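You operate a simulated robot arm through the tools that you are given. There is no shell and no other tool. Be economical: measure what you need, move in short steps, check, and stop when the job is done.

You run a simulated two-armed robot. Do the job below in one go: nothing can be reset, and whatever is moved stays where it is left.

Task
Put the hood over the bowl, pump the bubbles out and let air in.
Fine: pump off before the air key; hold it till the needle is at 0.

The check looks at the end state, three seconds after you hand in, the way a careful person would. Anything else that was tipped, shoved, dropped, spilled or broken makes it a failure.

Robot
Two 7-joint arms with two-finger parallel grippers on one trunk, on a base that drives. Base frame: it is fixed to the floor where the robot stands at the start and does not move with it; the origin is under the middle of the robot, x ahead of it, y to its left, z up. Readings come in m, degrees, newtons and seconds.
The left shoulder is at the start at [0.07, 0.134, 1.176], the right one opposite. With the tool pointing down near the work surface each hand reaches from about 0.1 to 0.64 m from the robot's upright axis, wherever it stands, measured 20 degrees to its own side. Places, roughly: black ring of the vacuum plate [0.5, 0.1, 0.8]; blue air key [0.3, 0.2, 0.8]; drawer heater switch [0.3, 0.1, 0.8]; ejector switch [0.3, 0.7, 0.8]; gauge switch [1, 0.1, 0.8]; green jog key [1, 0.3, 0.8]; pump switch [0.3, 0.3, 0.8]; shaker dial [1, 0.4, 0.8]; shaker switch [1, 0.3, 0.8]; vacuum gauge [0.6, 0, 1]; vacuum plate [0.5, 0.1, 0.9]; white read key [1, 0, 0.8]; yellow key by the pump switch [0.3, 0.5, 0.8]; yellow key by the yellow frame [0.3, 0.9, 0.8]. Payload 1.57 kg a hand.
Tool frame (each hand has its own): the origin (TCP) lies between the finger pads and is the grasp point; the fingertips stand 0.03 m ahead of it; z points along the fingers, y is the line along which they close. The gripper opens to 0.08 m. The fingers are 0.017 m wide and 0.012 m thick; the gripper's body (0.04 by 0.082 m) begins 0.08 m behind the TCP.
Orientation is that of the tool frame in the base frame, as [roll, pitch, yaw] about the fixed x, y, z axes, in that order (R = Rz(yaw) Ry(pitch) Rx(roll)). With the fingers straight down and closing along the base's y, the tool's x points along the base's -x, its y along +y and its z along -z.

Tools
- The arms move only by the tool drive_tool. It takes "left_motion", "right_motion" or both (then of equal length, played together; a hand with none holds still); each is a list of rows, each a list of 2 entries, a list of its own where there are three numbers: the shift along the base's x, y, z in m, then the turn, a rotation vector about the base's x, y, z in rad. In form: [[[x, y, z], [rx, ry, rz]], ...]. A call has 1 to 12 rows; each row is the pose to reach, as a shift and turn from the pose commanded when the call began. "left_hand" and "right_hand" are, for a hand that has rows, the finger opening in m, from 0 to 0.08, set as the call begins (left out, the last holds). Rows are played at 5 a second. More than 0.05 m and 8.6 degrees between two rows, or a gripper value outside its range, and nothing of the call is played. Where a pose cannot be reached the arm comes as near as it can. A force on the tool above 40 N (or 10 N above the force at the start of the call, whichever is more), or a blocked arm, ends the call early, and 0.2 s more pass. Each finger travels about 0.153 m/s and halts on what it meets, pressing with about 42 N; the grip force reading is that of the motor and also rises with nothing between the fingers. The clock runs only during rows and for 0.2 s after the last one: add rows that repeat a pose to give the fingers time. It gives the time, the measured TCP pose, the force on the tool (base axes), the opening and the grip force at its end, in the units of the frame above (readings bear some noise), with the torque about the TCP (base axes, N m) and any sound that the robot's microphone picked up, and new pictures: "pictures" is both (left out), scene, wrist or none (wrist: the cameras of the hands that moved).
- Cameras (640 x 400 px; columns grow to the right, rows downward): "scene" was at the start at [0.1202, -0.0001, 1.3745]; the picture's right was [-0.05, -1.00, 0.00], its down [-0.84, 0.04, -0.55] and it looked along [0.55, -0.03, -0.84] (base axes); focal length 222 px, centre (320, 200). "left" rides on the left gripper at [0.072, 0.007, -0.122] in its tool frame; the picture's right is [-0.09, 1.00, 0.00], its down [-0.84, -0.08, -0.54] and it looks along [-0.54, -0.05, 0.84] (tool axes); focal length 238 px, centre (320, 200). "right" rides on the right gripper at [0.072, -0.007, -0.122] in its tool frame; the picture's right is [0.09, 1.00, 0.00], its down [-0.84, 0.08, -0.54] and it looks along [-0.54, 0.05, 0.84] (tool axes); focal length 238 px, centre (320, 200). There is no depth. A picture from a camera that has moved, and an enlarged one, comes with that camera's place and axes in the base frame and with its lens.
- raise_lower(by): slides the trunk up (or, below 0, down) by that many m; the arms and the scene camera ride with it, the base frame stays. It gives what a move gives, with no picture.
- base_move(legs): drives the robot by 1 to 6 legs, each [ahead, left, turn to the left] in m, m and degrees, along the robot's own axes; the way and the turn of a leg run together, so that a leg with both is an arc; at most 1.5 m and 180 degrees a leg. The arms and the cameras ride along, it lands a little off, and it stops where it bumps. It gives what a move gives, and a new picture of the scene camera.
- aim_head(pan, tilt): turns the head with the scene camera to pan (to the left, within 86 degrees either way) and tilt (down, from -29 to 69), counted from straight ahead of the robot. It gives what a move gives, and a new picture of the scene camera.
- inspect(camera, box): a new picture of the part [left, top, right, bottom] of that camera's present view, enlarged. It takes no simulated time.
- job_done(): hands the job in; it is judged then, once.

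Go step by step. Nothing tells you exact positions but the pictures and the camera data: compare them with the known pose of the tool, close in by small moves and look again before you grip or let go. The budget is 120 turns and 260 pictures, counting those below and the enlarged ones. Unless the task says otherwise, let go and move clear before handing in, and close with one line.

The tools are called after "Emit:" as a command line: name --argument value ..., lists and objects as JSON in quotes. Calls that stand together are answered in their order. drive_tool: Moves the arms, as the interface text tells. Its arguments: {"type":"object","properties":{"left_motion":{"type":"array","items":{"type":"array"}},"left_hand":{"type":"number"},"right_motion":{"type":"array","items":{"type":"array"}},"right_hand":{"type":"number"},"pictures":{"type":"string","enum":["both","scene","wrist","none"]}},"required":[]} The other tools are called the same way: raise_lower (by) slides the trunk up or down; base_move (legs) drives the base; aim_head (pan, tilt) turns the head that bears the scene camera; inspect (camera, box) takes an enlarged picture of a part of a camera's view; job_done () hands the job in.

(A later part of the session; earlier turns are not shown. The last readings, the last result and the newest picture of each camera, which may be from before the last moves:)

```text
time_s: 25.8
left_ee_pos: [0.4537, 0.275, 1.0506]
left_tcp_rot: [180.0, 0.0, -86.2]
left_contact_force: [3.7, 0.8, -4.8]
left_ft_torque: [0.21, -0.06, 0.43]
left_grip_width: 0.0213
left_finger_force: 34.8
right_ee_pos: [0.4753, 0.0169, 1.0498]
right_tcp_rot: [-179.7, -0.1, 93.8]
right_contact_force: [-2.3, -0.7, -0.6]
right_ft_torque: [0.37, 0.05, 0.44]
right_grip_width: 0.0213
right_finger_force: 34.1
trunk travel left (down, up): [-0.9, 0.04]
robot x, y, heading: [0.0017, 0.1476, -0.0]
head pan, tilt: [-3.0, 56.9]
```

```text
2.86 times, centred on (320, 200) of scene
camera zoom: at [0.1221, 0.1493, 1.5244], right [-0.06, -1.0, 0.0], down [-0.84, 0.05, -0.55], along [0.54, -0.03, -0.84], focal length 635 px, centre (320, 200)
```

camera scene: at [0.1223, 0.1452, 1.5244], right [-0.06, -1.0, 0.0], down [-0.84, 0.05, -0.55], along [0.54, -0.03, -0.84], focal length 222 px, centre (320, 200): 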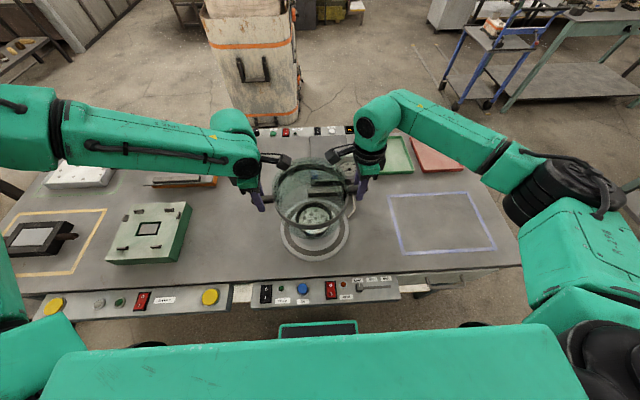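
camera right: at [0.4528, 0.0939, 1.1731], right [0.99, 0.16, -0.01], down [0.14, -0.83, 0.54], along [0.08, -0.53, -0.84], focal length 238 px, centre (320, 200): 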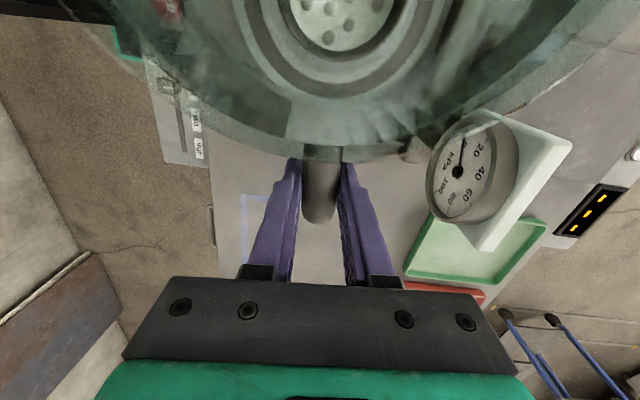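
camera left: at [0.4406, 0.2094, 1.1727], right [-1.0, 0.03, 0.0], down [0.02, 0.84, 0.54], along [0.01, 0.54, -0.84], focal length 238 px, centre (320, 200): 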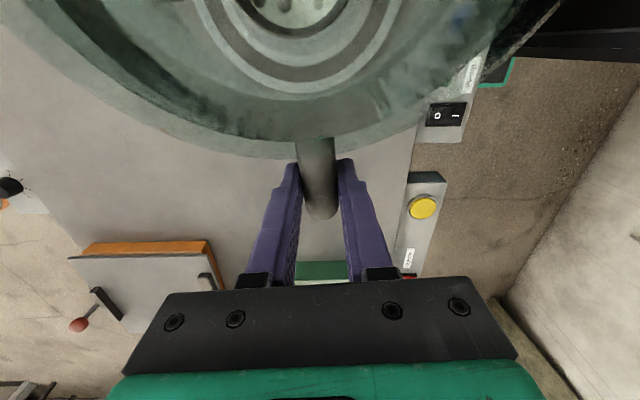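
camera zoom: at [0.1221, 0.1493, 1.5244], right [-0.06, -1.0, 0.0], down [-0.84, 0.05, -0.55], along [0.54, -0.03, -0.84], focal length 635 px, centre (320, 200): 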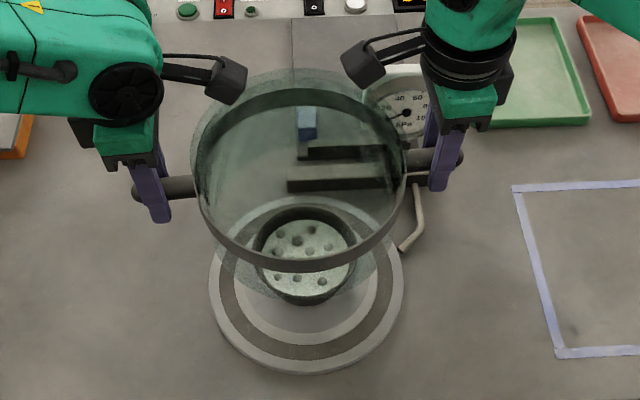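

Centring looks right. I lower the hood most of the way with the trunk and look again.

Emit:
raise_lower --by -0.1

Emit:
inspect --camera "scene" --box '[240, 130, 400, 270]'

Emit:
inspect --camera "left" --box '[140, 0, 460, 180]'

Emit:
inspect --camera "right" --box '[200, 0, 520, 180]'

```text
time_s: 27.1
left_ee_pos: [0.4532, 0.2756, 0.9501]
left_tcp_rot: [-179.9, 0.0, -86.2]
left_contact_force: [2.1, 0.5, -6.1]
left_ft_torque: [0.31, 0.02, 0.38]
left_grip_width: 0.0218
left_finger_force: 34.9
right_ee_pos: [0.4738, 0.0168, 0.9493]
right_tcp_rot: [-179.8, -0.2, 93.8]
right_contact_force: [-2.2, 0.6, -1.5]
right_ft_torque: [0.28, 0.02, 0.36]
right_grip_width: 0.0215
right_finger_force: 34.4
trunk travel left (down, up): [-0.8, 0.14]
robot x, y, heading: [0.0002, 0.1507, -0.3]
head pan, tilt: [-3.0, 56.9]
```

```text
2.86 times, centred on (320, 200) of scene
camera zoom: at [0.1221, 0.1491, 1.4244], right [-0.06, -1.0, 0.0], down [-0.84, 0.05, -0.55], along [0.54, -0.03, -0.84], focal length 635 px, centre (320, 200)
```

zoom: 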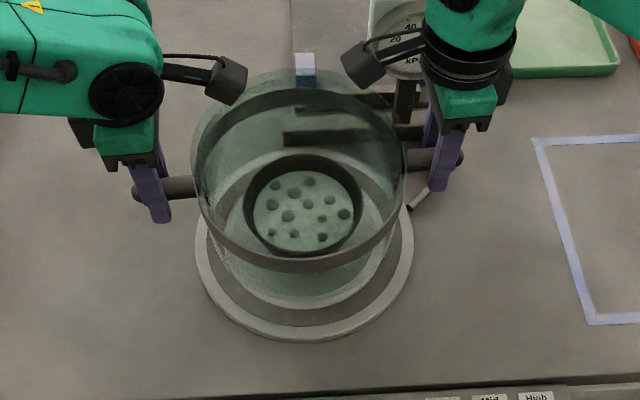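

```text
2.00 times, centred on (300, 90) of left
camera zoom: at [0.4515, 0.203, 1.0732], right [-1.0, 0.03, 0.0], down [0.02, 0.84, 0.54], along [0.01, 0.54, -0.84], focal length 477 px, centre (360, 420)
```

zoom: 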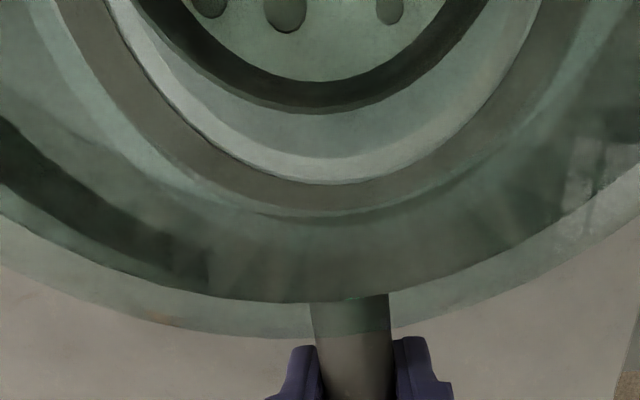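

```text
2.00 times, centred on (360, 90) of right
camera zoom: at [0.4636, 0.0875, 1.0733], right [0.99, 0.16, 0.0], down [0.13, -0.83, 0.54], along [0.08, -0.53, -0.84], focal length 477 px, centre (240, 420)
```

zoom: 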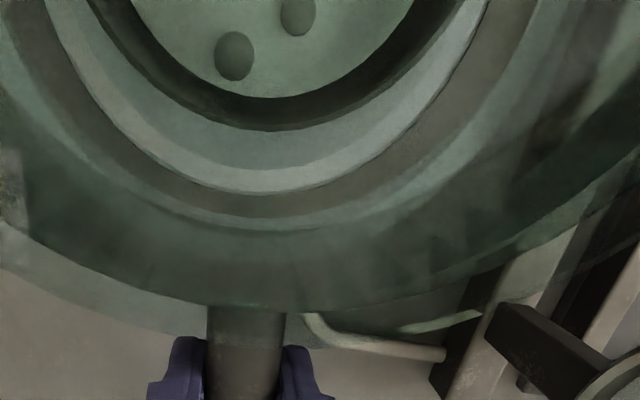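

Ring and hood centres agree within about 2 mm. I lower in small steps, watching the force.

Emit:
raise_lower --by -0.02

Emit:
inspect --camera "scene" --box '[240, 130, 400, 270]'

```text
time_s: 27.8
left_ee_pos: [0.4534, 0.2746, 0.9301]
left_tcp_rot: [-180.0, 0.0, -86.2]
left_contact_force: [2.3, 0.6, -5.0]
left_ft_torque: [0.27, 0.02, 0.33]
left_grip_width: 0.0217
left_finger_force: 33.9
right_ee_pos: [0.4754, 0.017, 0.9292]
right_tcp_rot: [-179.6, -0.1, 93.8]
right_contact_force: [-1.8, -0.1, -0.9]
right_ft_torque: [0.24, 0.04, 0.3]
right_grip_width: 0.0214
right_finger_force: 34.6
trunk travel left (down, up): [-0.78, 0.16]
robot x, y, heading: [0.0025, 0.1486, -0.0]
head pan, tilt: [-3.0, 56.9]
```

```text
2.86 times, centred on (320, 200) of scene
camera zoom: at [0.1222, 0.1491, 1.4043], right [-0.06, -1.0, 0.0], down [-0.84, 0.05, -0.55], along [0.54, -0.03, -0.84], focal length 635 px, centre (320, 200)
```

zoom: 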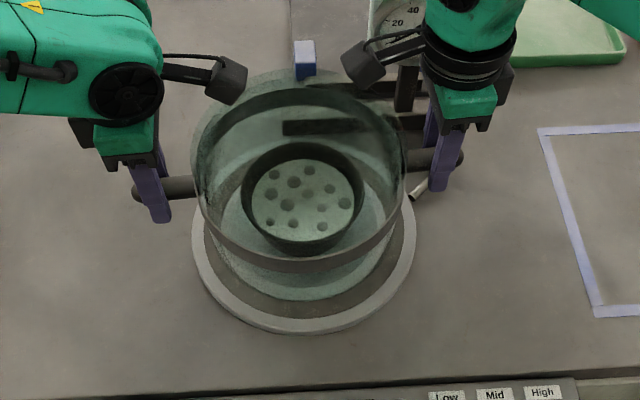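

Emit:
raise_lower --by -0.008

```text
time_s: 28.4
left_ee_pos: [0.4544, 0.2751, 0.9229]
left_tcp_rot: [180.0, 0.0, -86.1]
left_contact_force: [1.9, 0.8, -4.0]
left_ft_torque: [0.2, 0.03, 0.3]
left_grip_width: 0.0216
left_finger_force: 34.8
right_ee_pos: [0.4753, 0.0157, 0.9216]
right_tcp_rot: [-179.7, -0.1, 93.8]
right_contact_force: [-2.4, -0.7, -1.6]
right_ft_torque: [0.19, 0.03, 0.33]
right_grip_width: 0.0216
right_finger_force: 34.9
trunk travel left (down, up): [-0.772, 0.168]
robot x, y, heading: [0.0023, 0.1457, -0.2]
head pan, tilt: [-3.0, 56.9]
```

Emit:
raise_lower --by -0.005

Emit:
inspect --camera "scene" --box '[270, 150, 370, 250]'

```text
time_s: 28.9
left_ee_pos: [0.454, 0.2763, 0.9167]
left_tcp_rot: [-180.0, 0.0, -86.2]
left_contact_force: [3.4, 1.2, -4.1]
left_ft_torque: [0.12, 0.02, 0.35]
left_grip_width: 0.0214
left_finger_force: 35.0
right_ee_pos: [0.4751, 0.0162, 0.9163]
right_tcp_rot: [-179.8, -0.2, 93.8]
right_contact_force: [-3.2, -1.9, -1.4]
right_ft_torque: [0.09, 0.03, 0.33]
right_grip_width: 0.0215
right_finger_force: 34.0
trunk travel left (down, up): [-0.767, 0.173]
robot x, y, heading: [0.0017, 0.1535, -0.2]
head pan, tilt: [-3.0, 56.9]
```

```text
4.00 times, centred on (320, 200) of scene
camera zoom: at [0.1227, 0.1491, 1.3913], right [-0.06, -1.0, 0.0], down [-0.84, 0.05, -0.55], along [0.54, -0.03, -0.84], focal length 889 px, centre (320, 200)
```

zoom: 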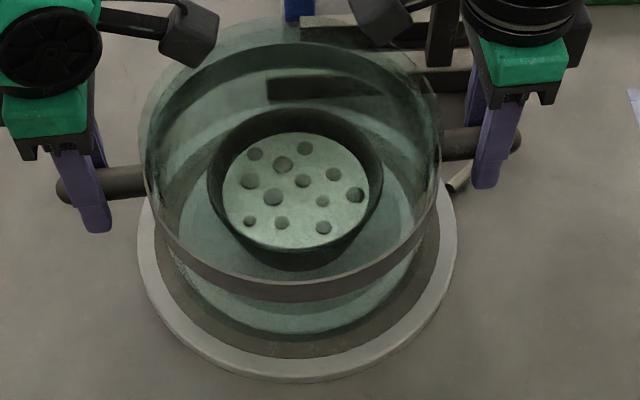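

Emit:
raise_lower --by -0.005

```text
time_s: 29.4
left_ee_pos: [0.4538, 0.2748, 0.9127]
left_tcp_rot: [-180.0, 0.0, -86.2]
left_contact_force: [1.6, 1.5, 0.8]
left_ft_torque: [0.3, 0.0, 0.32]
left_grip_width: 0.0215
left_finger_force: 34.6
right_ee_pos: [0.4746, 0.0164, 0.9104]
right_tcp_rot: [-179.8, -0.1, 93.8]
right_contact_force: [-3.5, -0.6, -0.6]
right_ft_torque: [0.03, 0.06, 0.33]
right_grip_width: 0.0214
right_finger_force: 35.3
trunk travel left (down, up): [-0.762, 0.178]
robot x, y, heading: [-0.0009, 0.1495, -0.4]
head pan, tilt: [-3.0, 56.9]
```

The left side seems to be touching; two more millimetres.

Emit:
raise_lower --by -0.002

Emit:
inspect --camera "scene" --box '[270, 150, 370, 250]'

```text
time_s: 30.0
left_ee_pos: [0.4535, 0.2739, 0.9124]
left_tcp_rot: [-179.6, 0.0, -86.3]
left_contact_force: [5.6, 4.4, 15.3]
left_ft_torque: [0.83, 0.04, 0.22]
left_grip_width: 0.0217
left_finger_force: 34.8
right_ee_pos: [0.4733, 0.0146, 0.9112]
right_tcp_rot: [-180.0, -0.1, 93.8]
right_contact_force: [0.2, -3.7, 6.5]
right_ft_torque: [0.48, 0.01, 0.25]
right_grip_width: 0.0215
right_finger_force: 35.4
trunk travel left (down, up): [-0.76, 0.18]
robot x, y, heading: [0.0018, 0.1484, -0.0]
head pan, tilt: [-3.0, 56.9]
```

```text
4.00 times, centred on (320, 200) of scene
camera zoom: at [0.1195, 0.1485, 1.385], right [-0.06, -1.0, 0.0], down [-0.84, 0.05, -0.55], along [0.55, -0.03, -0.84], focal length 889 px, centre (320, 200)
```

zoom: 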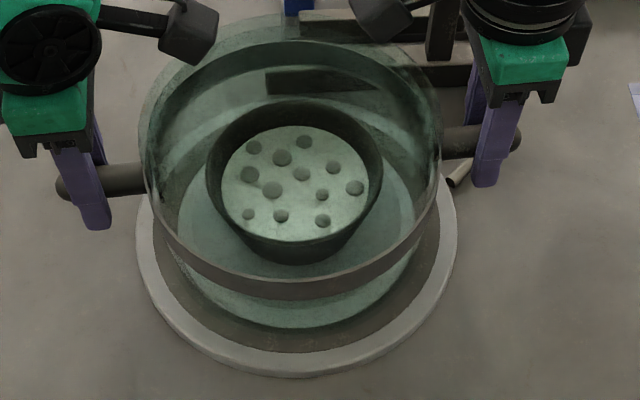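

The hood has landed (upward forces on both hands). I zoom in on the seat before letting go.

Emit:
inspect --camera "scene" --box '[295, 210, 345, 250]'

Emit:
inspect --camera "left" --box '[140, 0, 460, 180]'

Emit:
inspect --camera "right" --box '[200, 0, 520, 180]'

```text
10.00 times, centred on (320, 230) of scene
camera zoom: at [0.1195, 0.1485, 1.385], right [-0.06, -1.0, 0.0], down [-0.84, 0.05, -0.55], along [0.55, -0.03, -0.84], focal length 2222 px, centre (320, -100)
```

zoom: 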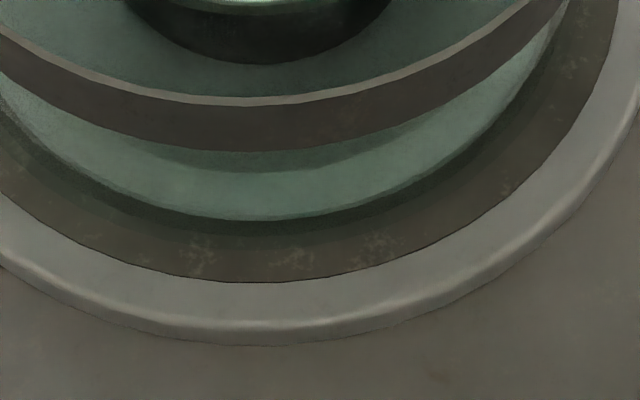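

```text
2.00 times, centred on (300, 90) of left
camera zoom: at [0.4505, 0.2026, 1.0357], right [-1.0, 0.03, -0.01], down [0.02, 0.84, 0.54], along [0.02, 0.54, -0.84], focal length 477 px, centre (360, 420)
```

zoom: 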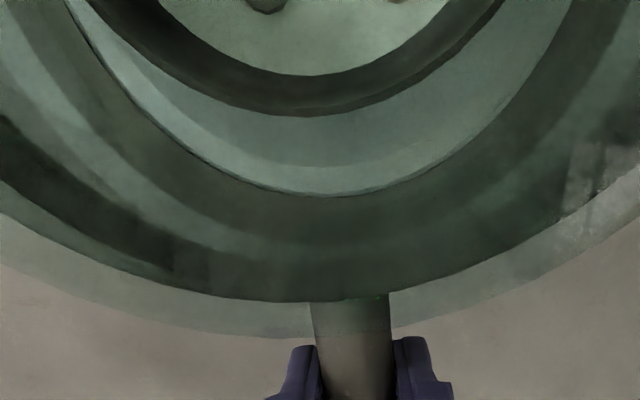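

```text
2.00 times, centred on (360, 90) of right
camera zoom: at [0.4621, 0.087, 1.0354], right [0.99, 0.16, 0.0], down [0.13, -0.83, 0.54], along [0.08, -0.53, -0.84], focal length 477 px, centre (240, 420)
```

zoom: 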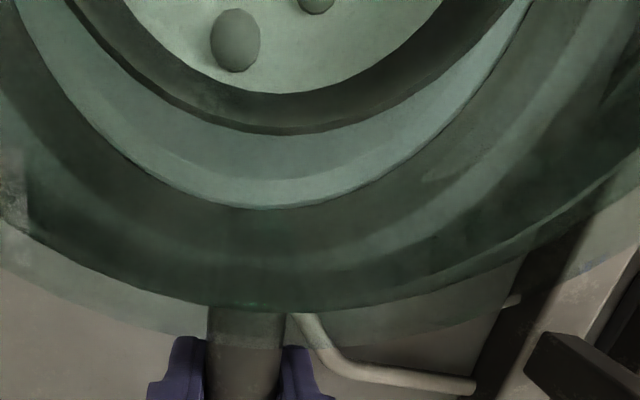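

The hood rests on the dark ring on the near side; I check the sides and far side of the seat.

Emit:
inspect --camera "scene" --box '[300, 190, 340, 245]'

Emit:
inspect --camera "scene" --box '[300, 150, 360, 190]'

Emit:
inspect --camera "scene" --box '[270, 190, 320, 230]'

Emit:
inspect --camera "scene" --box '[310, 190, 360, 230]'

```text
7.27 times, centred on (320, 218) of scene
camera zoom: at [0.1195, 0.1485, 1.385], right [-0.06, -1.0, 0.0], down [-0.84, 0.05, -0.55], along [0.55, -0.03, -0.84], focal length 1616 px, centre (320, 73)
```

zoom: 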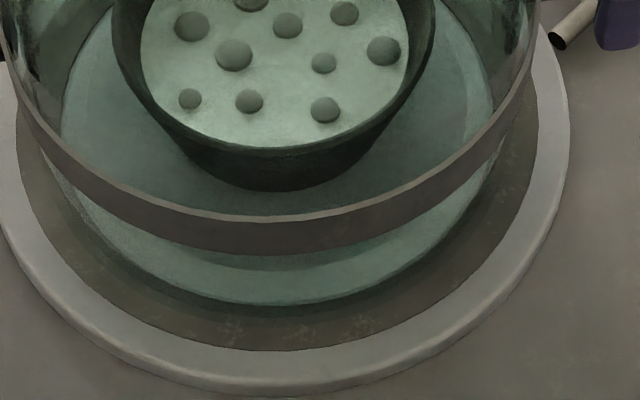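

```text
10.00 times, centred on (330, 170) of scene
camera zoom: at [0.1195, 0.1485, 1.385], right [-0.06, -1.0, 0.0], down [-0.84, 0.05, -0.55], along [0.55, -0.03, -0.84], focal length 2222 px, centre (220, 500)
```

zoom: 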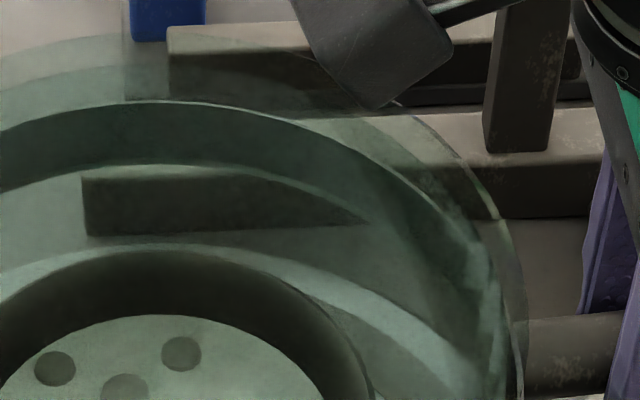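

```text
10.00 times, centred on (295, 210) of scene
camera zoom: at [0.1195, 0.1485, 1.385], right [-0.06, -1.0, 0.0], down [-0.84, 0.05, -0.55], along [0.55, -0.03, -0.84], focal length 2222 px, centre (570, 100)
```

zoom: 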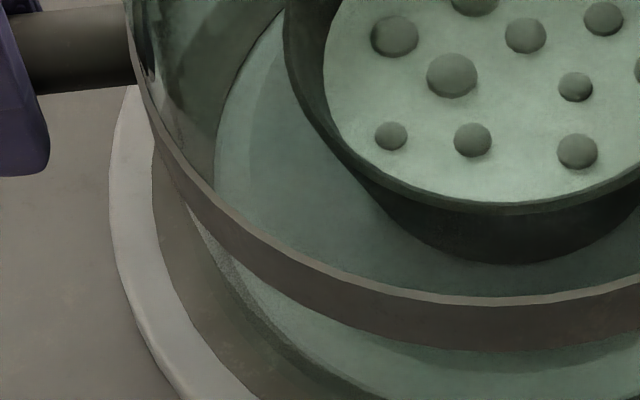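

```text
10.00 times, centred on (335, 210) of scene
camera zoom: at [0.1195, 0.1485, 1.385], right [-0.06, -1.0, 0.0], down [-0.84, 0.05, -0.55], along [0.55, -0.03, -0.84], focal length 2222 px, centre (170, 100)
```

zoom: 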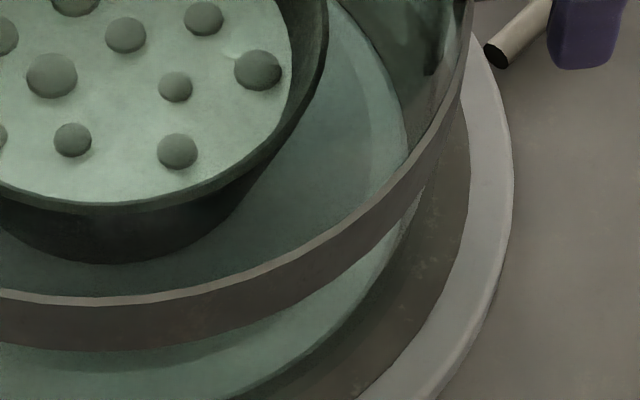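

The hood edge lies on the dark ring all around as far as visible. I take the load off by 1 mm and open both hands.

Emit:
raise_lower --by 0.0015

Emit:
drive_tool --right_motion '[[[0, 0, 0], [0, 0, 0]], [[0, 0, 0], [0, 0, 0]], [[0, 0, 0], [0, 0, 0]]]' --left_motion '[[[0, 0, 0], [0, 0, 0]], [[0, 0, 0], [0, 0, 0]], [[0, 0, 0], [0, 0, 0]]]' --left_hand 0.06 --right_hand 0.06

```text
time_s: 30.5
left_ee_pos: [0.4527, 0.2751, 0.9131]
left_tcp_rot: [-179.7, 0.0, -86.2]
left_contact_force: [7.9, 4.4, 12.4]
left_ft_torque: [0.19, -0.04, 0.28]
left_grip_width: 0.0212
left_finger_force: 33.9
right_ee_pos: [0.4747, 0.0156, 0.9105]
right_tcp_rot: [-179.8, -0.1, 93.8]
right_contact_force: [-1.0, -4.1, 5.3]
right_ft_torque: [0.62, 0.08, 0.27]
right_grip_width: 0.0216
right_finger_force: 34.2
trunk travel left (down, up): [-0.762, 0.178]
robot x, y, heading: [0.0014, 0.1492, -0.1]
head pan, tilt: [-3.0, 56.9]
```

```text
time_s: 31.3
left_ee_pos: [0.4527, 0.2744, 0.9113]
left_tcp_rot: [-179.9, 0.0, -86.2]
left_contact_force: [0.7, 0.3, 0.3]
left_ft_torque: [0.0, 0.02, -0.02]
left_grip_width: 0.0599
left_finger_force: 0.2
right_ee_pos: [0.4754, 0.0149, 0.9106]
right_tcp_rot: [-179.8, 0.0, 93.8]
right_contact_force: [0.3, -0.5, 0.6]
right_ft_torque: [0.0, 0.02, -0.01]
right_grip_width: 0.0599
right_finger_force: 0.0
trunk travel left (down, up): [-0.762, 0.178]
robot x, y, heading: [0.0001, 0.1525, -0.4]
head pan, tilt: [-3.0, 56.9]
camera scene: at [0.1212, 0.1492, 1.386], right [-0.06, -1.0, 0.0], down [-0.84, 0.05, -0.55], along [0.55, -0.03, -0.84], focal length 222 px, centre (320, 200)
camera right: at [0.4629, 0.0876, 1.0351], right [0.99, 0.16, 0.0], down [0.13, -0.83, 0.54], along [0.08, -0.53, -0.84], focal length 238 px, centre (320, 200)
camera left: at [0.4507, 0.203, 1.0348], right [-1.0, 0.03, 0.0], down [0.02, 0.84, 0.54], along [0.01, 0.54, -0.84], focal length 238 px, centre (320, 200)
```

scene: 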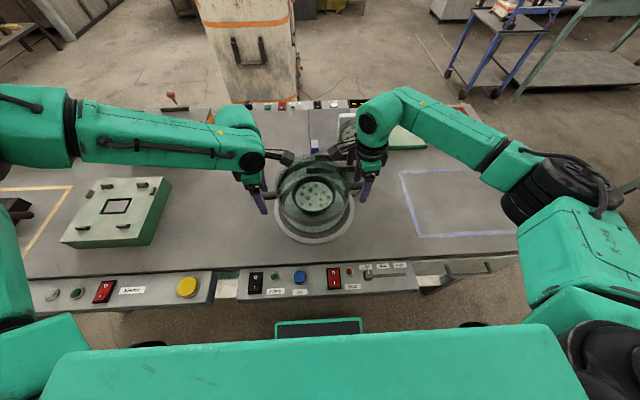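
right: 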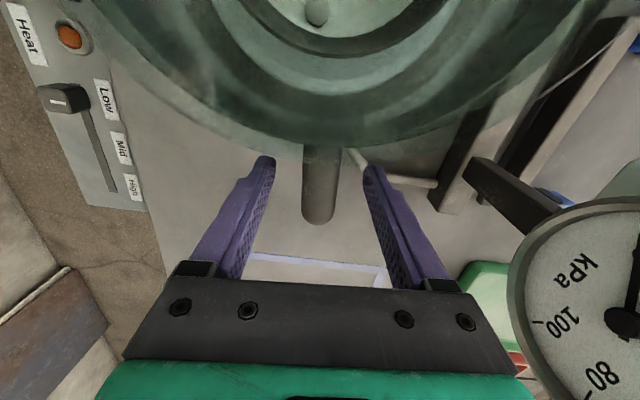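
left: 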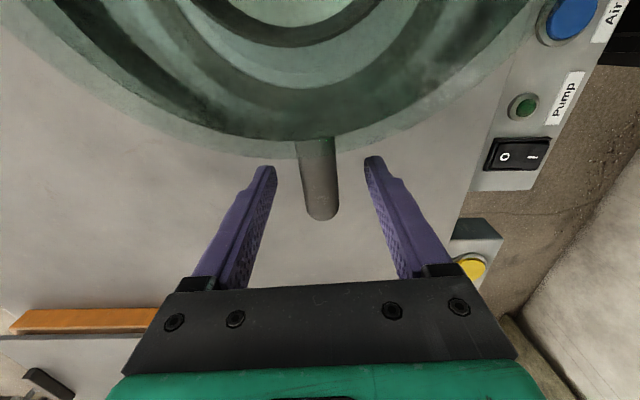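

Released cleanly. I raise both hands straight off the handles with the trunk.

Emit:
raise_lower --by 0.14

Emit:
inspect --camera "scene" --box '[230, 130, 390, 290]'

Emit:
inspect --camera "left" --box '[0, 0, 640, 400]'

```text
time_s: 33.0
left_ee_pos: [0.4535, 0.275, 1.0529]
left_tcp_rot: [-180.0, -0.1, -86.1]
left_contact_force: [0.1, -0.1, 0.5]
left_ft_torque: [-0.01, -0.01, -0.02]
left_grip_width: 0.0602
left_finger_force: 0.0
right_ee_pos: [0.4749, 0.0173, 1.0503]
right_tcp_rot: [-179.7, -0.1, 93.7]
right_contact_force: [-0.4, 0.1, 0.1]
right_ft_torque: [0.0, -0.03, 0.03]
right_grip_width: 0.06
right_finger_force: 0.0
trunk travel left (down, up): [-0.902, 0.038]
robot x, y, heading: [0.0037, 0.1493, -0.0]
head pan, tilt: [-3.0, 56.9]
```

```text
2.50 times, centred on (310, 210) of scene
camera zoom: at [0.1213, 0.1491, 1.526], right [-0.06, -1.0, 0.0], down [-0.84, 0.05, -0.55], along [0.55, -0.03, -0.84], focal length 556 px, centre (345, 175)
```

zoom: 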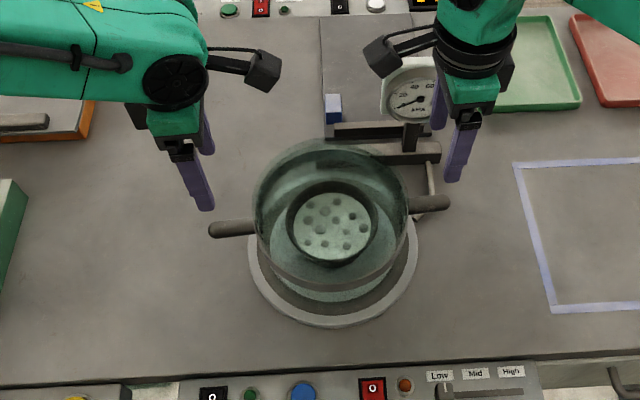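

```text
1.00 times, centred on (320, 200) of left (not enlarged: the box is as wide or as high as the picture)
camera zoom: at [0.4509, 0.203, 1.175], right [-1.0, 0.03, 0.0], down [0.02, 0.84, 0.54], along [0.01, 0.54, -0.84], focal length 238 px, centre (320, 200)
```

zoom: 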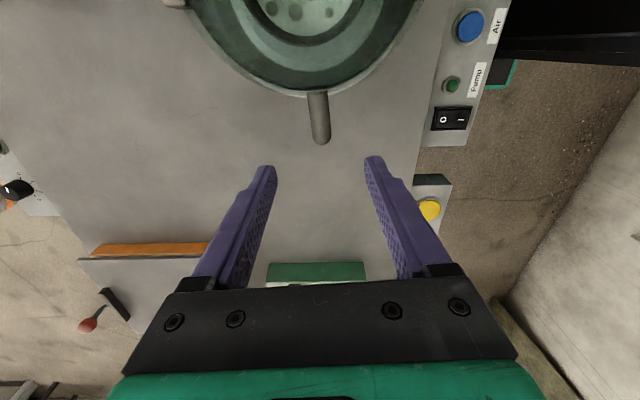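

The hood stands on the ring over the bowl with the needle at 0. Next, the left hand goes closed over the pump switch, near (0.26, 0.30), and the right hand withdraws to the right.

Emit:
drive_tool --left_motion '[[[-0.01, 0.0, 0], [0, 0, -0.12]], [[-0.03, 0.0, 0], [0, 0, -0.25]], [[-0.05, 0.0, 0], [0, 0, -0.38]], [[-0.07, 0.0, 0], [0, 0, -0.51]], [[-0.09, 0.0, 0], [0, 0, -0.64]], [[-0.11, 0.005, 0], [0, 0, -0.77]], [[-0.13, 0.01, 0], [0, 0, -0.9]], [[-0.15, 0.015, 0], [0, 0, -1.03]], [[-0.17, 0.02, 0], [0, 0, -1.16]], [[-0.19, 0.023, 0], [0, 0, -1.29]], [[-0.205, 0.025, 0], [0, 0, -1.42]], [[-0.205, 0.025, 0], [0, 0, -1.5]]]' --right_motion '[[[0, -0.03, 0], [0, 0, 0]], [[0, -0.06, 0], [0, 0, 0]], [[0, -0.09, 0], [0, 0, 0]], [[0, -0.12, 0], [0, 0, 0]], [[0, -0.15, 0], [0, 0, 0]], [[0, -0.18, 0], [0, 0, 0]], [[0, -0.2, 0], [0, 0, 0]], [[0, -0.22, 0], [0, 0, 0]], [[0, -0.22, 0], [0, 0, 0]], [[0, -0.22, 0], [0, 0, 0]], [[0, -0.22, 0], [0, 0, 0]], [[0, -0.22, 0], [0, 0, 0]]]' --left_hand 0

```text
time_s: 35.5
left_ee_pos: [0.3424, 0.3077, 1.0605]
left_tcp_rot: [-179.9, 0.2, -172.0]
left_contact_force: [-1.2, 1.0, 0.6]
left_ft_torque: [-0.01, 0.02, 0.01]
left_grip_width: 0.0
left_finger_force: 21.7
left hand out of reach, approached as far as the arm can: row 7, 8, 9, 10, 11, 12
right_ee_pos: [0.4717, -0.204, 1.0522]
right_tcp_rot: [-179.8, 0.0, 93.8]
right_contact_force: [0.5, 0.4, -0.9]
right_ft_torque: [-0.02, 0.01, -0.02]
right_grip_width: 0.0599
right_finger_force: 0.2
trunk travel left (down, up): [-0.902, 0.038]
robot x, y, heading: [0.0029, 0.1487, 0.1]
head pan, tilt: [-3.0, 56.9]
camera scene: at [0.1197, 0.1511, 1.5262], right [-0.06, -1.0, 0.0], down [-0.84, 0.05, -0.55], along [0.55, -0.03, -0.84], focal length 222 px, centre (320, 200)
camera right: at [0.4601, -0.1328, 1.1771], right [0.99, 0.16, 0.0], down [0.13, -0.83, 0.54], along [0.08, -0.54, -0.84], focal length 238 px, centre (320, 200)
camera left: at [0.271, 0.304, 1.1838], right [-0.05, 1.0, 0.0], down [0.84, 0.04, 0.54], along [0.54, 0.03, -0.84], focal length 238 px, centre (320, 200)
```

scene: 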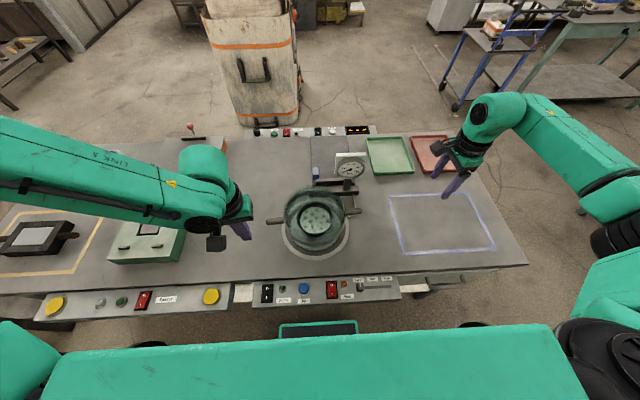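
right: 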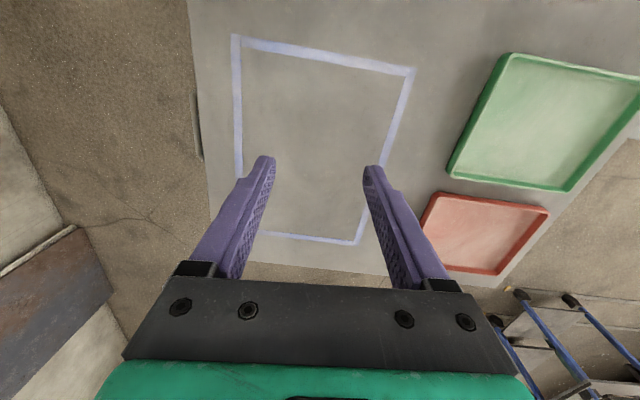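
left: 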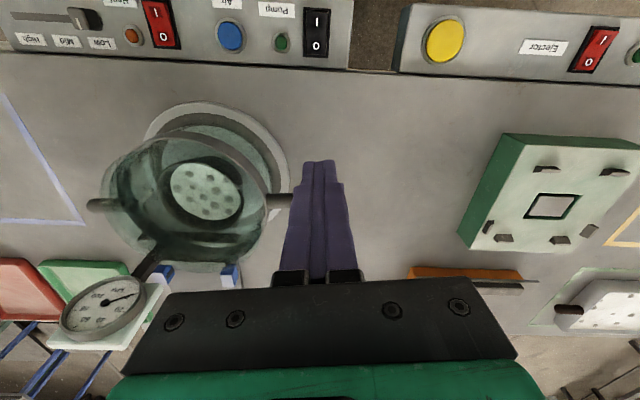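

The left arm cannot fold that close, so I back the base 0.10 m, which also brings the hand over the panel, and lower the trunk some.

Emit:
base_move --legs '[[-0.1, 0, 0]]'

Emit:
raise_lower --by -0.08

Emit:
drive_tool --left_motion '[[[0, 0, -0.01], [0, 0, -0.06]], [[0, -0.003, -0.02], [0, 0, -0.12]], [[0, -0.003, -0.03], [0, 0, -0.14]]]'

```text
time_s: 36.7
left_ee_pos: [0.2529, 0.3048, 1.0592]
left_tcp_rot: [179.9, -0.1, -171.8]
left_contact_force: [0.0, -0.2, -0.6]
left_ft_torque: [0.01, 0.03, 0.02]
left_grip_width: 0.0
left_finger_force: 21.2
right_ee_pos: [0.3796, -0.2056, 1.0488]
right_tcp_rot: [-179.7, -0.2, 93.7]
right_contact_force: [0.1, 0.1, -0.2]
right_ft_torque: [-0.02, -0.01, -0.01]
right_grip_width: 0.0597
right_finger_force: 0.1
trunk travel left (down, up): [-0.902, 0.038]
robot x, y, heading: [-0.0987, 0.1501, -0.2]
head pan, tilt: [-3.0, 56.9]
camera scene: at [0.0302, 0.1496, 1.5255], right [-0.06, -1.0, 0.0], down [-0.84, 0.05, -0.54], along [0.54, -0.03, -0.84], focal length 222 px, centre (320, 200)
```

scene: 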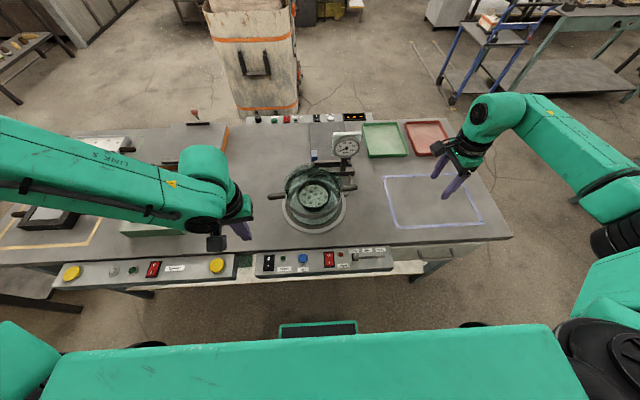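

```text
time_s: 37.9
left_ee_pos: [0.2485, 0.3061, 0.9803]
left_tcp_rot: [180.0, 0.2, -171.9]
left_contact_force: [0.0, 0.1, 0.3]
left_ft_torque: [-0.01, 0.03, -0.01]
left_grip_width: 0.0
left_finger_force: 21.3
right_ee_pos: [0.3757, -0.2055, 0.9722]
right_tcp_rot: [-179.8, -0.1, 93.8]
right_contact_force: [-0.1, 0.6, -0.9]
right_ft_torque: [-0.02, 0.02, -0.03]
right_grip_width: 0.06
right_finger_force: 0.1
trunk travel left (down, up): [-0.822, 0.118]
robot x, y, heading: [-0.0987, 0.1511, -0.5]
head pan, tilt: [-3.0, 56.9]
```

```text
time_s: 38.7
left_ee_pos: [0.2501, 0.3037, 0.9507]
left_tcp_rot: [180.0, 0.1, -179.9]
left_contact_force: [-0.1, -0.2, 0.5]
left_ft_torque: [-0.05, 0.03, 0.04]
left_grip_width: 0.0
left_finger_force: 21.4
right_ee_pos: [0.3747, -0.2051, 0.972]
right_tcp_rot: [-179.7, -0.1, 93.6]
right_contact_force: [0.2, 0.2, 0.8]
right_ft_torque: [0.02, -0.01, 0.01]
right_grip_width: 0.0602
right_finger_force: 0.1
trunk travel left (down, up): [-0.822, 0.118]
robot x, y, heading: [-0.0949, 0.1509, -0.4]
head pan, tilt: [-3.0, 56.9]
camera scene: at [0.0241, 0.1496, 1.446], right [-0.06, -1.0, 0.0], down [-0.84, 0.05, -0.55], along [0.55, -0.03, -0.84], focal length 222 px, centre (320, 200)
camera left: at [0.1776, 0.3098, 1.0732], right [0.09, 1.0, 0.0], down [0.84, -0.08, 0.54], along [0.54, -0.05, -0.84], focal length 238 px, centre (320, 200)
```

scene: 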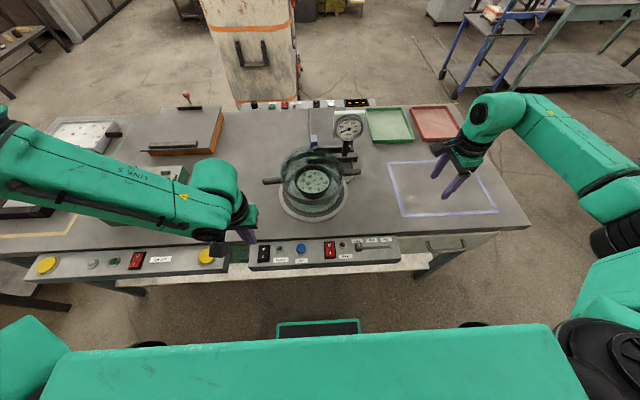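
left: 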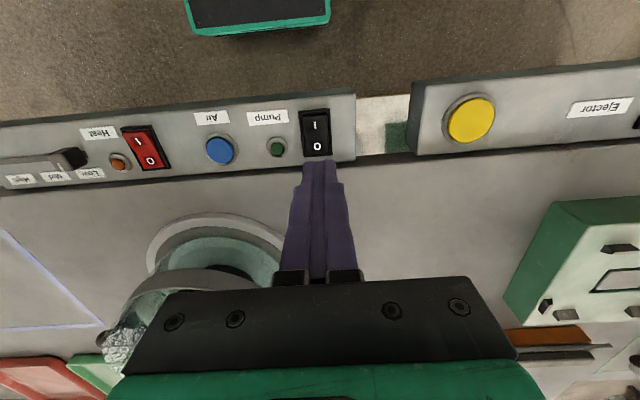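

The I end of the pump switch lies near (0.244, 0.298, 0.82). I place the fingertip over it and descend to just above.

Emit:
drive_tool --left_motion '[[[-0.007, -0.0055, 0], [0, 0, 0]], [[-0.007, -0.0055, -0.03], [0, 0, 0]], [[-0.007, -0.0055, -0.06], [0, 0, 0]], [[-0.007, -0.0055, -0.08], [0, 0, 0]], [[-0.007, -0.0055, -0.08], [0, 0, 0]]]' --pictures "wrist"

Emit:
inspect --camera "scene" --box '[220, 220, 320, 280]'

```text
time_s: 39.9
left_ee_pos: [0.2406, 0.297, 0.8692]
left_tcp_rot: [180.0, 0.1, -179.9]
left_contact_force: [0.2, 0.5, 0.2]
left_ft_torque: [0.01, 0.01, 0.02]
left_grip_width: 0.0
left_finger_force: 20.9
right_ee_pos: [0.375, -0.206, 0.9714]
right_tcp_rot: [-179.8, 0.0, 93.6]
right_contact_force: [0.2, 0.0, 0.2]
right_ft_torque: [-0.01, 0.0, 0.01]
right_grip_width: 0.0603
right_finger_force: 0.0
trunk travel left (down, up): [-0.822, 0.118]
robot x, y, heading: [-0.0961, 0.1516, -0.3]
head pan, tilt: [-3.0, 56.9]
camera left: at [0.1684, 0.3036, 0.9926], right [0.09, 1.0, 0.0], down [0.84, -0.08, 0.54], along [0.54, -0.05, -0.84], focal length 238 px, centre (320, 200)
```

left: 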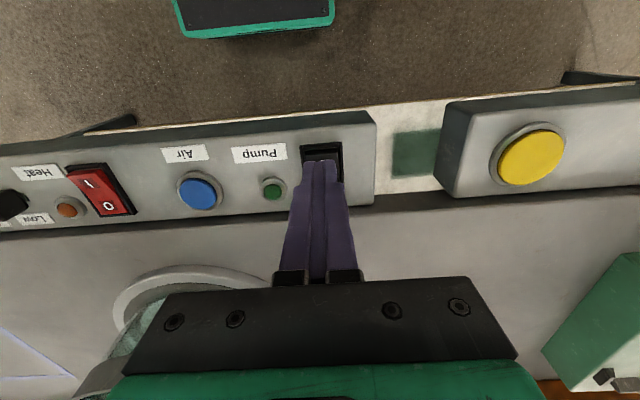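

```text
6.40 times, centred on (270, 250) of scene
camera zoom: at [0.0242, 0.1493, 1.446], right [-0.06, -1.0, 0.0], down [-0.84, 0.05, -0.55], along [0.55, -0.03, -0.84], focal length 1422 px, centre (640, -120)
```

zoom: 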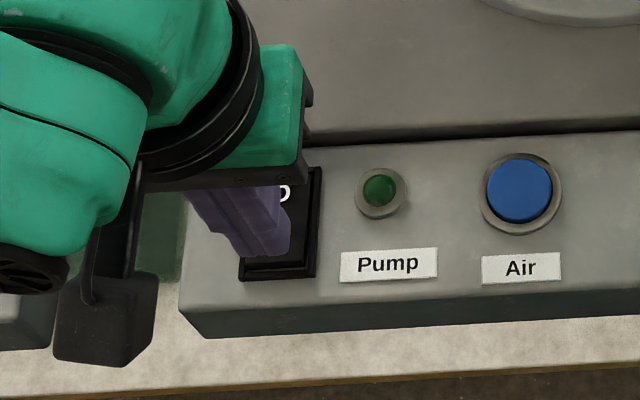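

Emit:
drive_tool --left_motion '[[[0, 0, -0.008], [0, 0, 0]], [[0, 0, -0.014], [0, 0, 0]], [[0, 0, -0.018], [0, 0, 0]], [[0, 0, -0.022], [0, 0, 0]], [[0, 0, -0.026], [0, 0, 0]]]' --pictures "none"

Emit:
inspect --camera "scene" --box '[220, 220, 320, 280]'

```text
time_s: 41.1
left_ee_pos: [0.2387, 0.3095, 0.8606]
left_tcp_rot: [179.9, 0.1, -179.9]
left_contact_force: [-0.3, -1.0, -0.3]
left_ft_torque: [0.02, 0.0, 0.02]
left_grip_width: 0.0
left_finger_force: 21.3
left hand out of reach, approached as far as the arm can: row 1, 2, 3, 4, 5
right_ee_pos: [0.3746, -0.2061, 0.9718]
right_tcp_rot: [-179.8, -0.1, 93.7]
right_contact_force: [-0.4, 0.3, 0.6]
right_ft_torque: [0.0, 0.01, 0.0]
right_grip_width: 0.0602
right_finger_force: 0.0
trunk travel left (down, up): [-0.822, 0.118]
robot x, y, heading: [-0.0975, 0.1518, -0.5]
head pan, tilt: [-3.0, 56.9]
```

```text
6.40 times, centred on (270, 250) of scene
camera zoom: at [0.0242, 0.1496, 1.446], right [-0.06, -1.0, 0.0], down [-0.84, 0.05, -0.55], along [0.55, -0.03, -0.84], focal length 1422 px, centre (640, -120)
```

zoom: 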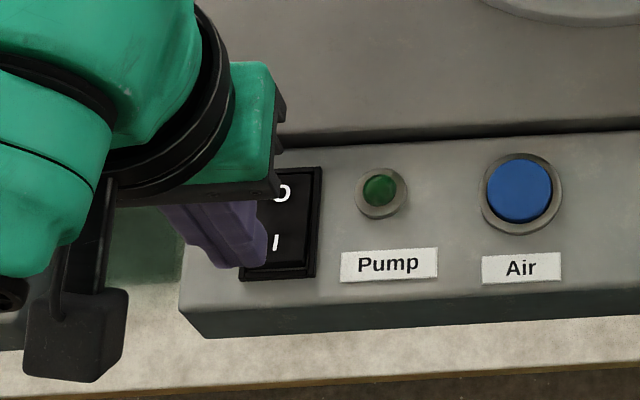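

The arm is at the end of its downward reach; I lift it, lower the trunk by 0.09 m, and re-align.

Emit:
drive_tool --left_motion '[[[0.001, -0.006, 0.03], [0, 0, 0]], [[0.001, -0.0115, 0.06], [0, 0, 0]], [[0.001, -0.0115, 0.095], [0, 0, 0]], [[0.001, -0.0115, 0.095], [0, 0, 0]]]' --right_motion '[[[0, 0, 0.02], [0, 0, 0]], [[0, 0, 0.04], [0, 0, 0]], [[0, 0, 0.06], [0, 0, 0]], [[0, 0, 0.06], [0, 0, 0]]]' --pictures "none"

Emit:
raise_lower --by -0.09

Emit:
inspect --camera "left" --box '[160, 80, 480, 280]'

Emit:
inspect --camera "scene" --box '[220, 190, 360, 270]'

```text
time_s: 42.1
left_ee_pos: [0.2402, 0.2944, 0.9541]
left_tcp_rot: [180.0, 0.0, -179.9]
left_contact_force: [0.5, 0.2, 0.1]
left_ft_torque: [0.01, -0.02, -0.02]
left_grip_width: 0.0001
left_finger_force: 21.0
right_ee_pos: [0.3729, -0.2055, 1.0319]
right_tcp_rot: [-179.7, -0.1, 93.8]
right_contact_force: [-0.6, -0.7, 0.2]
right_ft_torque: [0.0, 0.0, 0.02]
right_grip_width: 0.06
right_finger_force: 0.0
trunk travel left (down, up): [-0.822, 0.118]
robot x, y, heading: [-0.0931, 0.1546, -0.4]
head pan, tilt: [-3.0, 56.9]
```

```text
time_s: 43.3
left_ee_pos: [0.2397, 0.2953, 0.8641]
left_tcp_rot: [179.8, 0.0, -180.0]
left_contact_force: [0.5, -0.1, 0.4]
left_ft_torque: [0.01, -0.01, -0.02]
left_grip_width: 0.0002
left_finger_force: 21.6
right_ee_pos: [0.3741, -0.2056, 0.943]
right_tcp_rot: [-179.8, -0.1, 93.7]
right_contact_force: [0.1, -0.5, -0.4]
right_ft_torque: [0.03, 0.0, -0.01]
right_grip_width: 0.06
right_finger_force: 0.1
trunk travel left (down, up): [-0.732, 0.208]
robot x, y, heading: [-0.0957, 0.1502, -0.2]
head pan, tilt: [-3.0, 56.9]
```

```text
2.00 times, centred on (320, 180) of left
camera zoom: at [0.1675, 0.3009, 0.9874], right [0.09, 1.0, 0.0], down [0.84, -0.08, 0.54], along [0.54, -0.05, -0.84], focal length 477 px, centre (320, 240)
```

zoom: 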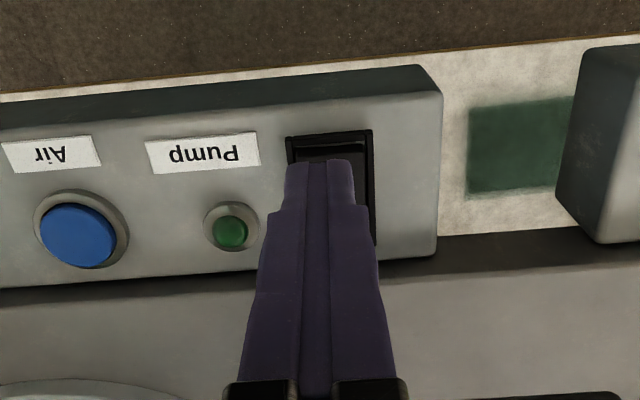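

```text
4.57 times, centred on (290, 230) of scene
camera zoom: at [0.0241, 0.1494, 1.356], right [-0.06, -1.0, 0.0], down [-0.84, 0.05, -0.55], along [0.55, -0.03, -0.84], focal length 1016 px, centre (457, 63)
```

zoom: 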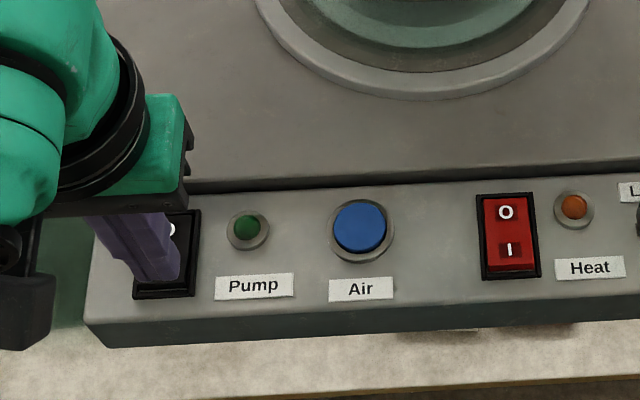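

Emit:
drive_tool --left_motion '[[[0.001, 0.003, -0.005], [0, 0, 0]], [[0.001, 0.003, -0.01], [0, 0, 0]], [[0.001, 0.003, -0.014], [0, 0, 0]], [[0.001, 0.003, -0.018], [0, 0, 0]], [[0.001, 0.003, -0.022], [0, 0, 0]]]' --pictures "none"

Emit:
inspect --camera "scene" --box '[220, 190, 360, 270]'

```text
time_s: 44.5
left_ee_pos: [0.2397, 0.2979, 0.8451]
left_tcp_rot: [180.0, 0.7, -179.9]
left_contact_force: [-3.2, 9.0, 40.4]
left_ft_torque: [0.28, -0.27, 0.0]
left_grip_width: 0.0
left_finger_force: 21.2
right_ee_pos: [0.3695, -0.2063, 0.9452]
right_tcp_rot: [179.8, 0.0, 93.7]
right_contact_force: [-0.1, -0.3, 0.1]
right_ft_torque: [0.0, 0.0, -0.01]
right_grip_width: 0.0599
right_finger_force: 0.0
trunk travel left (down, up): [-0.732, 0.208]
robot x, y, heading: [-0.0943, 0.1482, -0.3]
head pan, tilt: [-3.0, 56.9]
```

```text
4.57 times, centred on (290, 230) of scene
camera zoom: at [0.0186, 0.1498, 1.3573], right [-0.06, -1.0, 0.0], down [-0.83, 0.05, -0.55], along [0.55, -0.03, -0.84], focal length 1016 px, centre (457, 63)
```

zoom: 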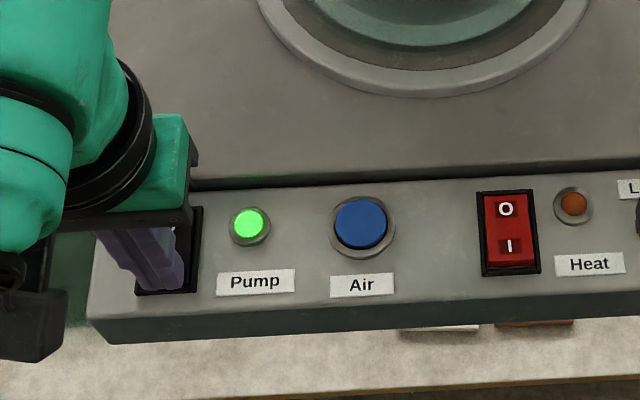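

The pump lamp is lit. I lift the hand and watch the gauge and the bubbles.

Emit:
drive_tool --left_motion '[[[0, 0, 0.02], [0, 0, 0]], [[0, 0, 0.035], [0, 0, 0]], [[0, 0, 0.035], [0, 0, 0]]]' --pictures "none"

Emit:
inspect --camera "scene" --box '[260, 80, 400, 220]'

```text
time_s: 45.3
left_ee_pos: [0.2409, 0.2958, 0.8771]
left_tcp_rot: [179.9, 0.0, -179.8]
left_contact_force: [-0.2, 0.0, -0.4]
left_ft_torque: [0.01, 0.02, 0.02]
left_grip_width: 0.0
left_finger_force: 21.0
right_ee_pos: [0.3745, -0.2061, 0.9416]
right_tcp_rot: [-179.6, -0.1, 93.7]
right_contact_force: [-0.6, -0.1, -0.3]
right_ft_torque: [0.0, 0.06, -0.04]
right_grip_width: 0.0601
right_finger_force: 0.1
trunk travel left (down, up): [-0.732, 0.208]
robot x, y, heading: [-0.0991, 0.149, -0.5]
head pan, tilt: [-3.0, 56.9]
```

```text
2.86 times, centred on (330, 150) of scene
camera zoom: at [0.0254, 0.1494, 1.3558], right [-0.06, -1.0, 0.0], down [-0.84, 0.05, -0.55], along [0.54, -0.03, -0.84], focal length 635 px, centre (291, 343)
```

zoom: 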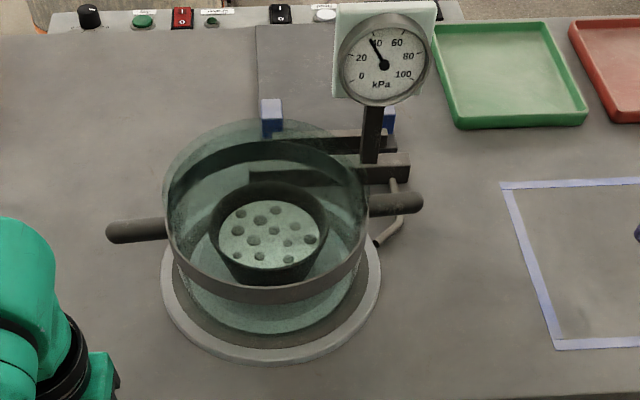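

Vacuum builds quickly (about 40 kPa) so the hood seals. I move the fingertip over the O end while watching.

Emit:
drive_tool --left_motion '[[[0.015, 0.002, 0.005], [0, 0, 0]], [[0.027, 0.002, 0.0], [0, 0, 0]]]' --pictures "none"

Emit:
inspect --camera "scene" --box '[260, 80, 400, 220]'

Emit:
inspect --camera "left" --box '[160, 80, 480, 280]'

```text
time_s: 45.9
left_ee_pos: [0.2689, 0.2986, 0.8776]
left_tcp_rot: [179.9, 0.0, -179.9]
left_contact_force: [-0.5, -0.3, -0.7]
left_ft_torque: [0.01, 0.0, 0.01]
left_grip_width: 0.0
left_finger_force: 21.1
right_ee_pos: [0.3742, -0.2054, 0.9409]
right_tcp_rot: [-179.7, -0.1, 93.8]
right_contact_force: [0.9, -0.1, -0.9]
right_ft_torque: [0.03, 0.02, 0.0]
right_grip_width: 0.0602
right_finger_force: 0.0
trunk travel left (down, up): [-0.732, 0.208]
robot x, y, heading: [-0.0957, 0.1532, -0.2]
head pan, tilt: [-3.0, 56.9]
```

```text
2.86 times, centred on (330, 150) of scene
camera zoom: at [0.0254, 0.1493, 1.3559], right [-0.06, -1.0, 0.0], down [-0.84, 0.05, -0.55], along [0.54, -0.03, -0.84], focal length 635 px, centre (291, 343)
```

zoom: 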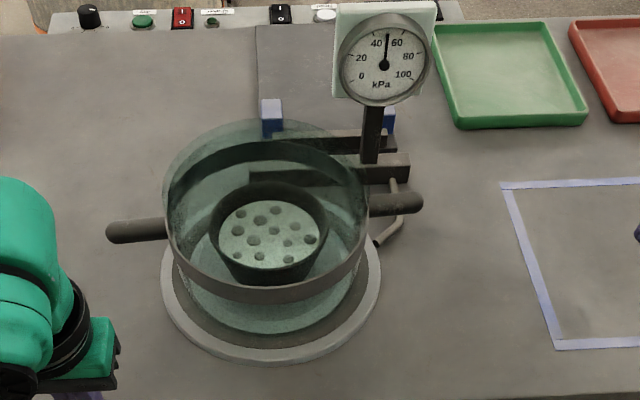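

```text
2.00 times, centred on (320, 180) of left
camera zoom: at [0.1975, 0.3049, 1.0006], right [0.09, 1.0, 0.0], down [0.84, -0.08, 0.54], along [0.54, -0.05, -0.84], focal length 477 px, centre (320, 240)
```

zoom: 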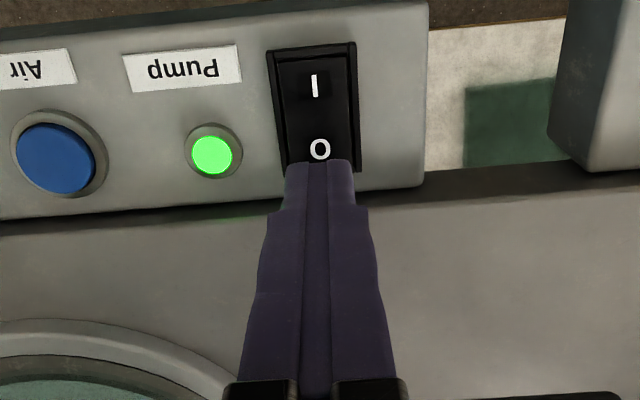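

Emit:
drive_tool --left_motion '[[[0.001, 0, 0], [0, 0, 0]], [[0.001, 0, 0], [0, 0, 0]], [[0.001, 0, 0], [0, 0, 0]], [[0.001, 0, 0], [0, 0, 0]], [[0.001, 0, 0], [0, 0, 0]]]' --pictures "none"

Emit:
inspect --camera "scene" --box '[270, 80, 370, 180]'

```text
time_s: 47.1
left_ee_pos: [0.2705, 0.2978, 0.8772]
left_tcp_rot: [179.9, 0.1, -180.0]
left_contact_force: [-0.6, -0.1, -0.6]
left_ft_torque: [0.0, 0.0, -0.02]
left_grip_width: 0.0
left_finger_force: 21.1
right_ee_pos: [0.3757, -0.2046, 0.9424]
right_tcp_rot: [-179.8, 0.0, 93.8]
right_contact_force: [0.4, -0.6, -0.8]
right_ft_torque: [0.01, -0.01, 0.01]
right_grip_width: 0.0599
right_finger_force: 0.0
trunk travel left (down, up): [-0.732, 0.208]
robot x, y, heading: [-0.0963, 0.1491, -0.4]
head pan, tilt: [-3.0, 56.9]
```

```text
4.00 times, centred on (320, 130) of scene
camera zoom: at [0.0242, 0.1494, 1.356], right [-0.06, -1.0, 0.0], down [-0.84, 0.05, -0.55], along [0.55, -0.03, -0.84], focal length 889 px, centre (320, 480)
```

zoom: 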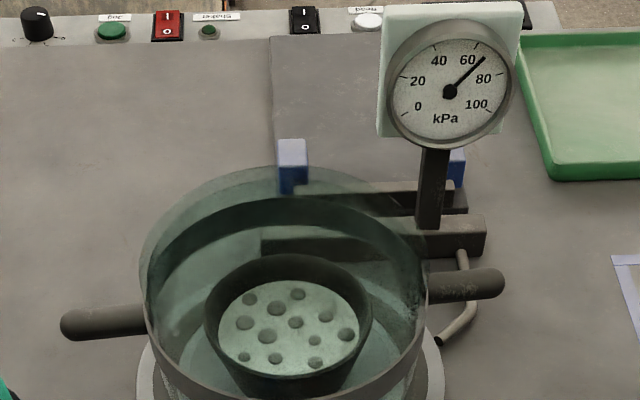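

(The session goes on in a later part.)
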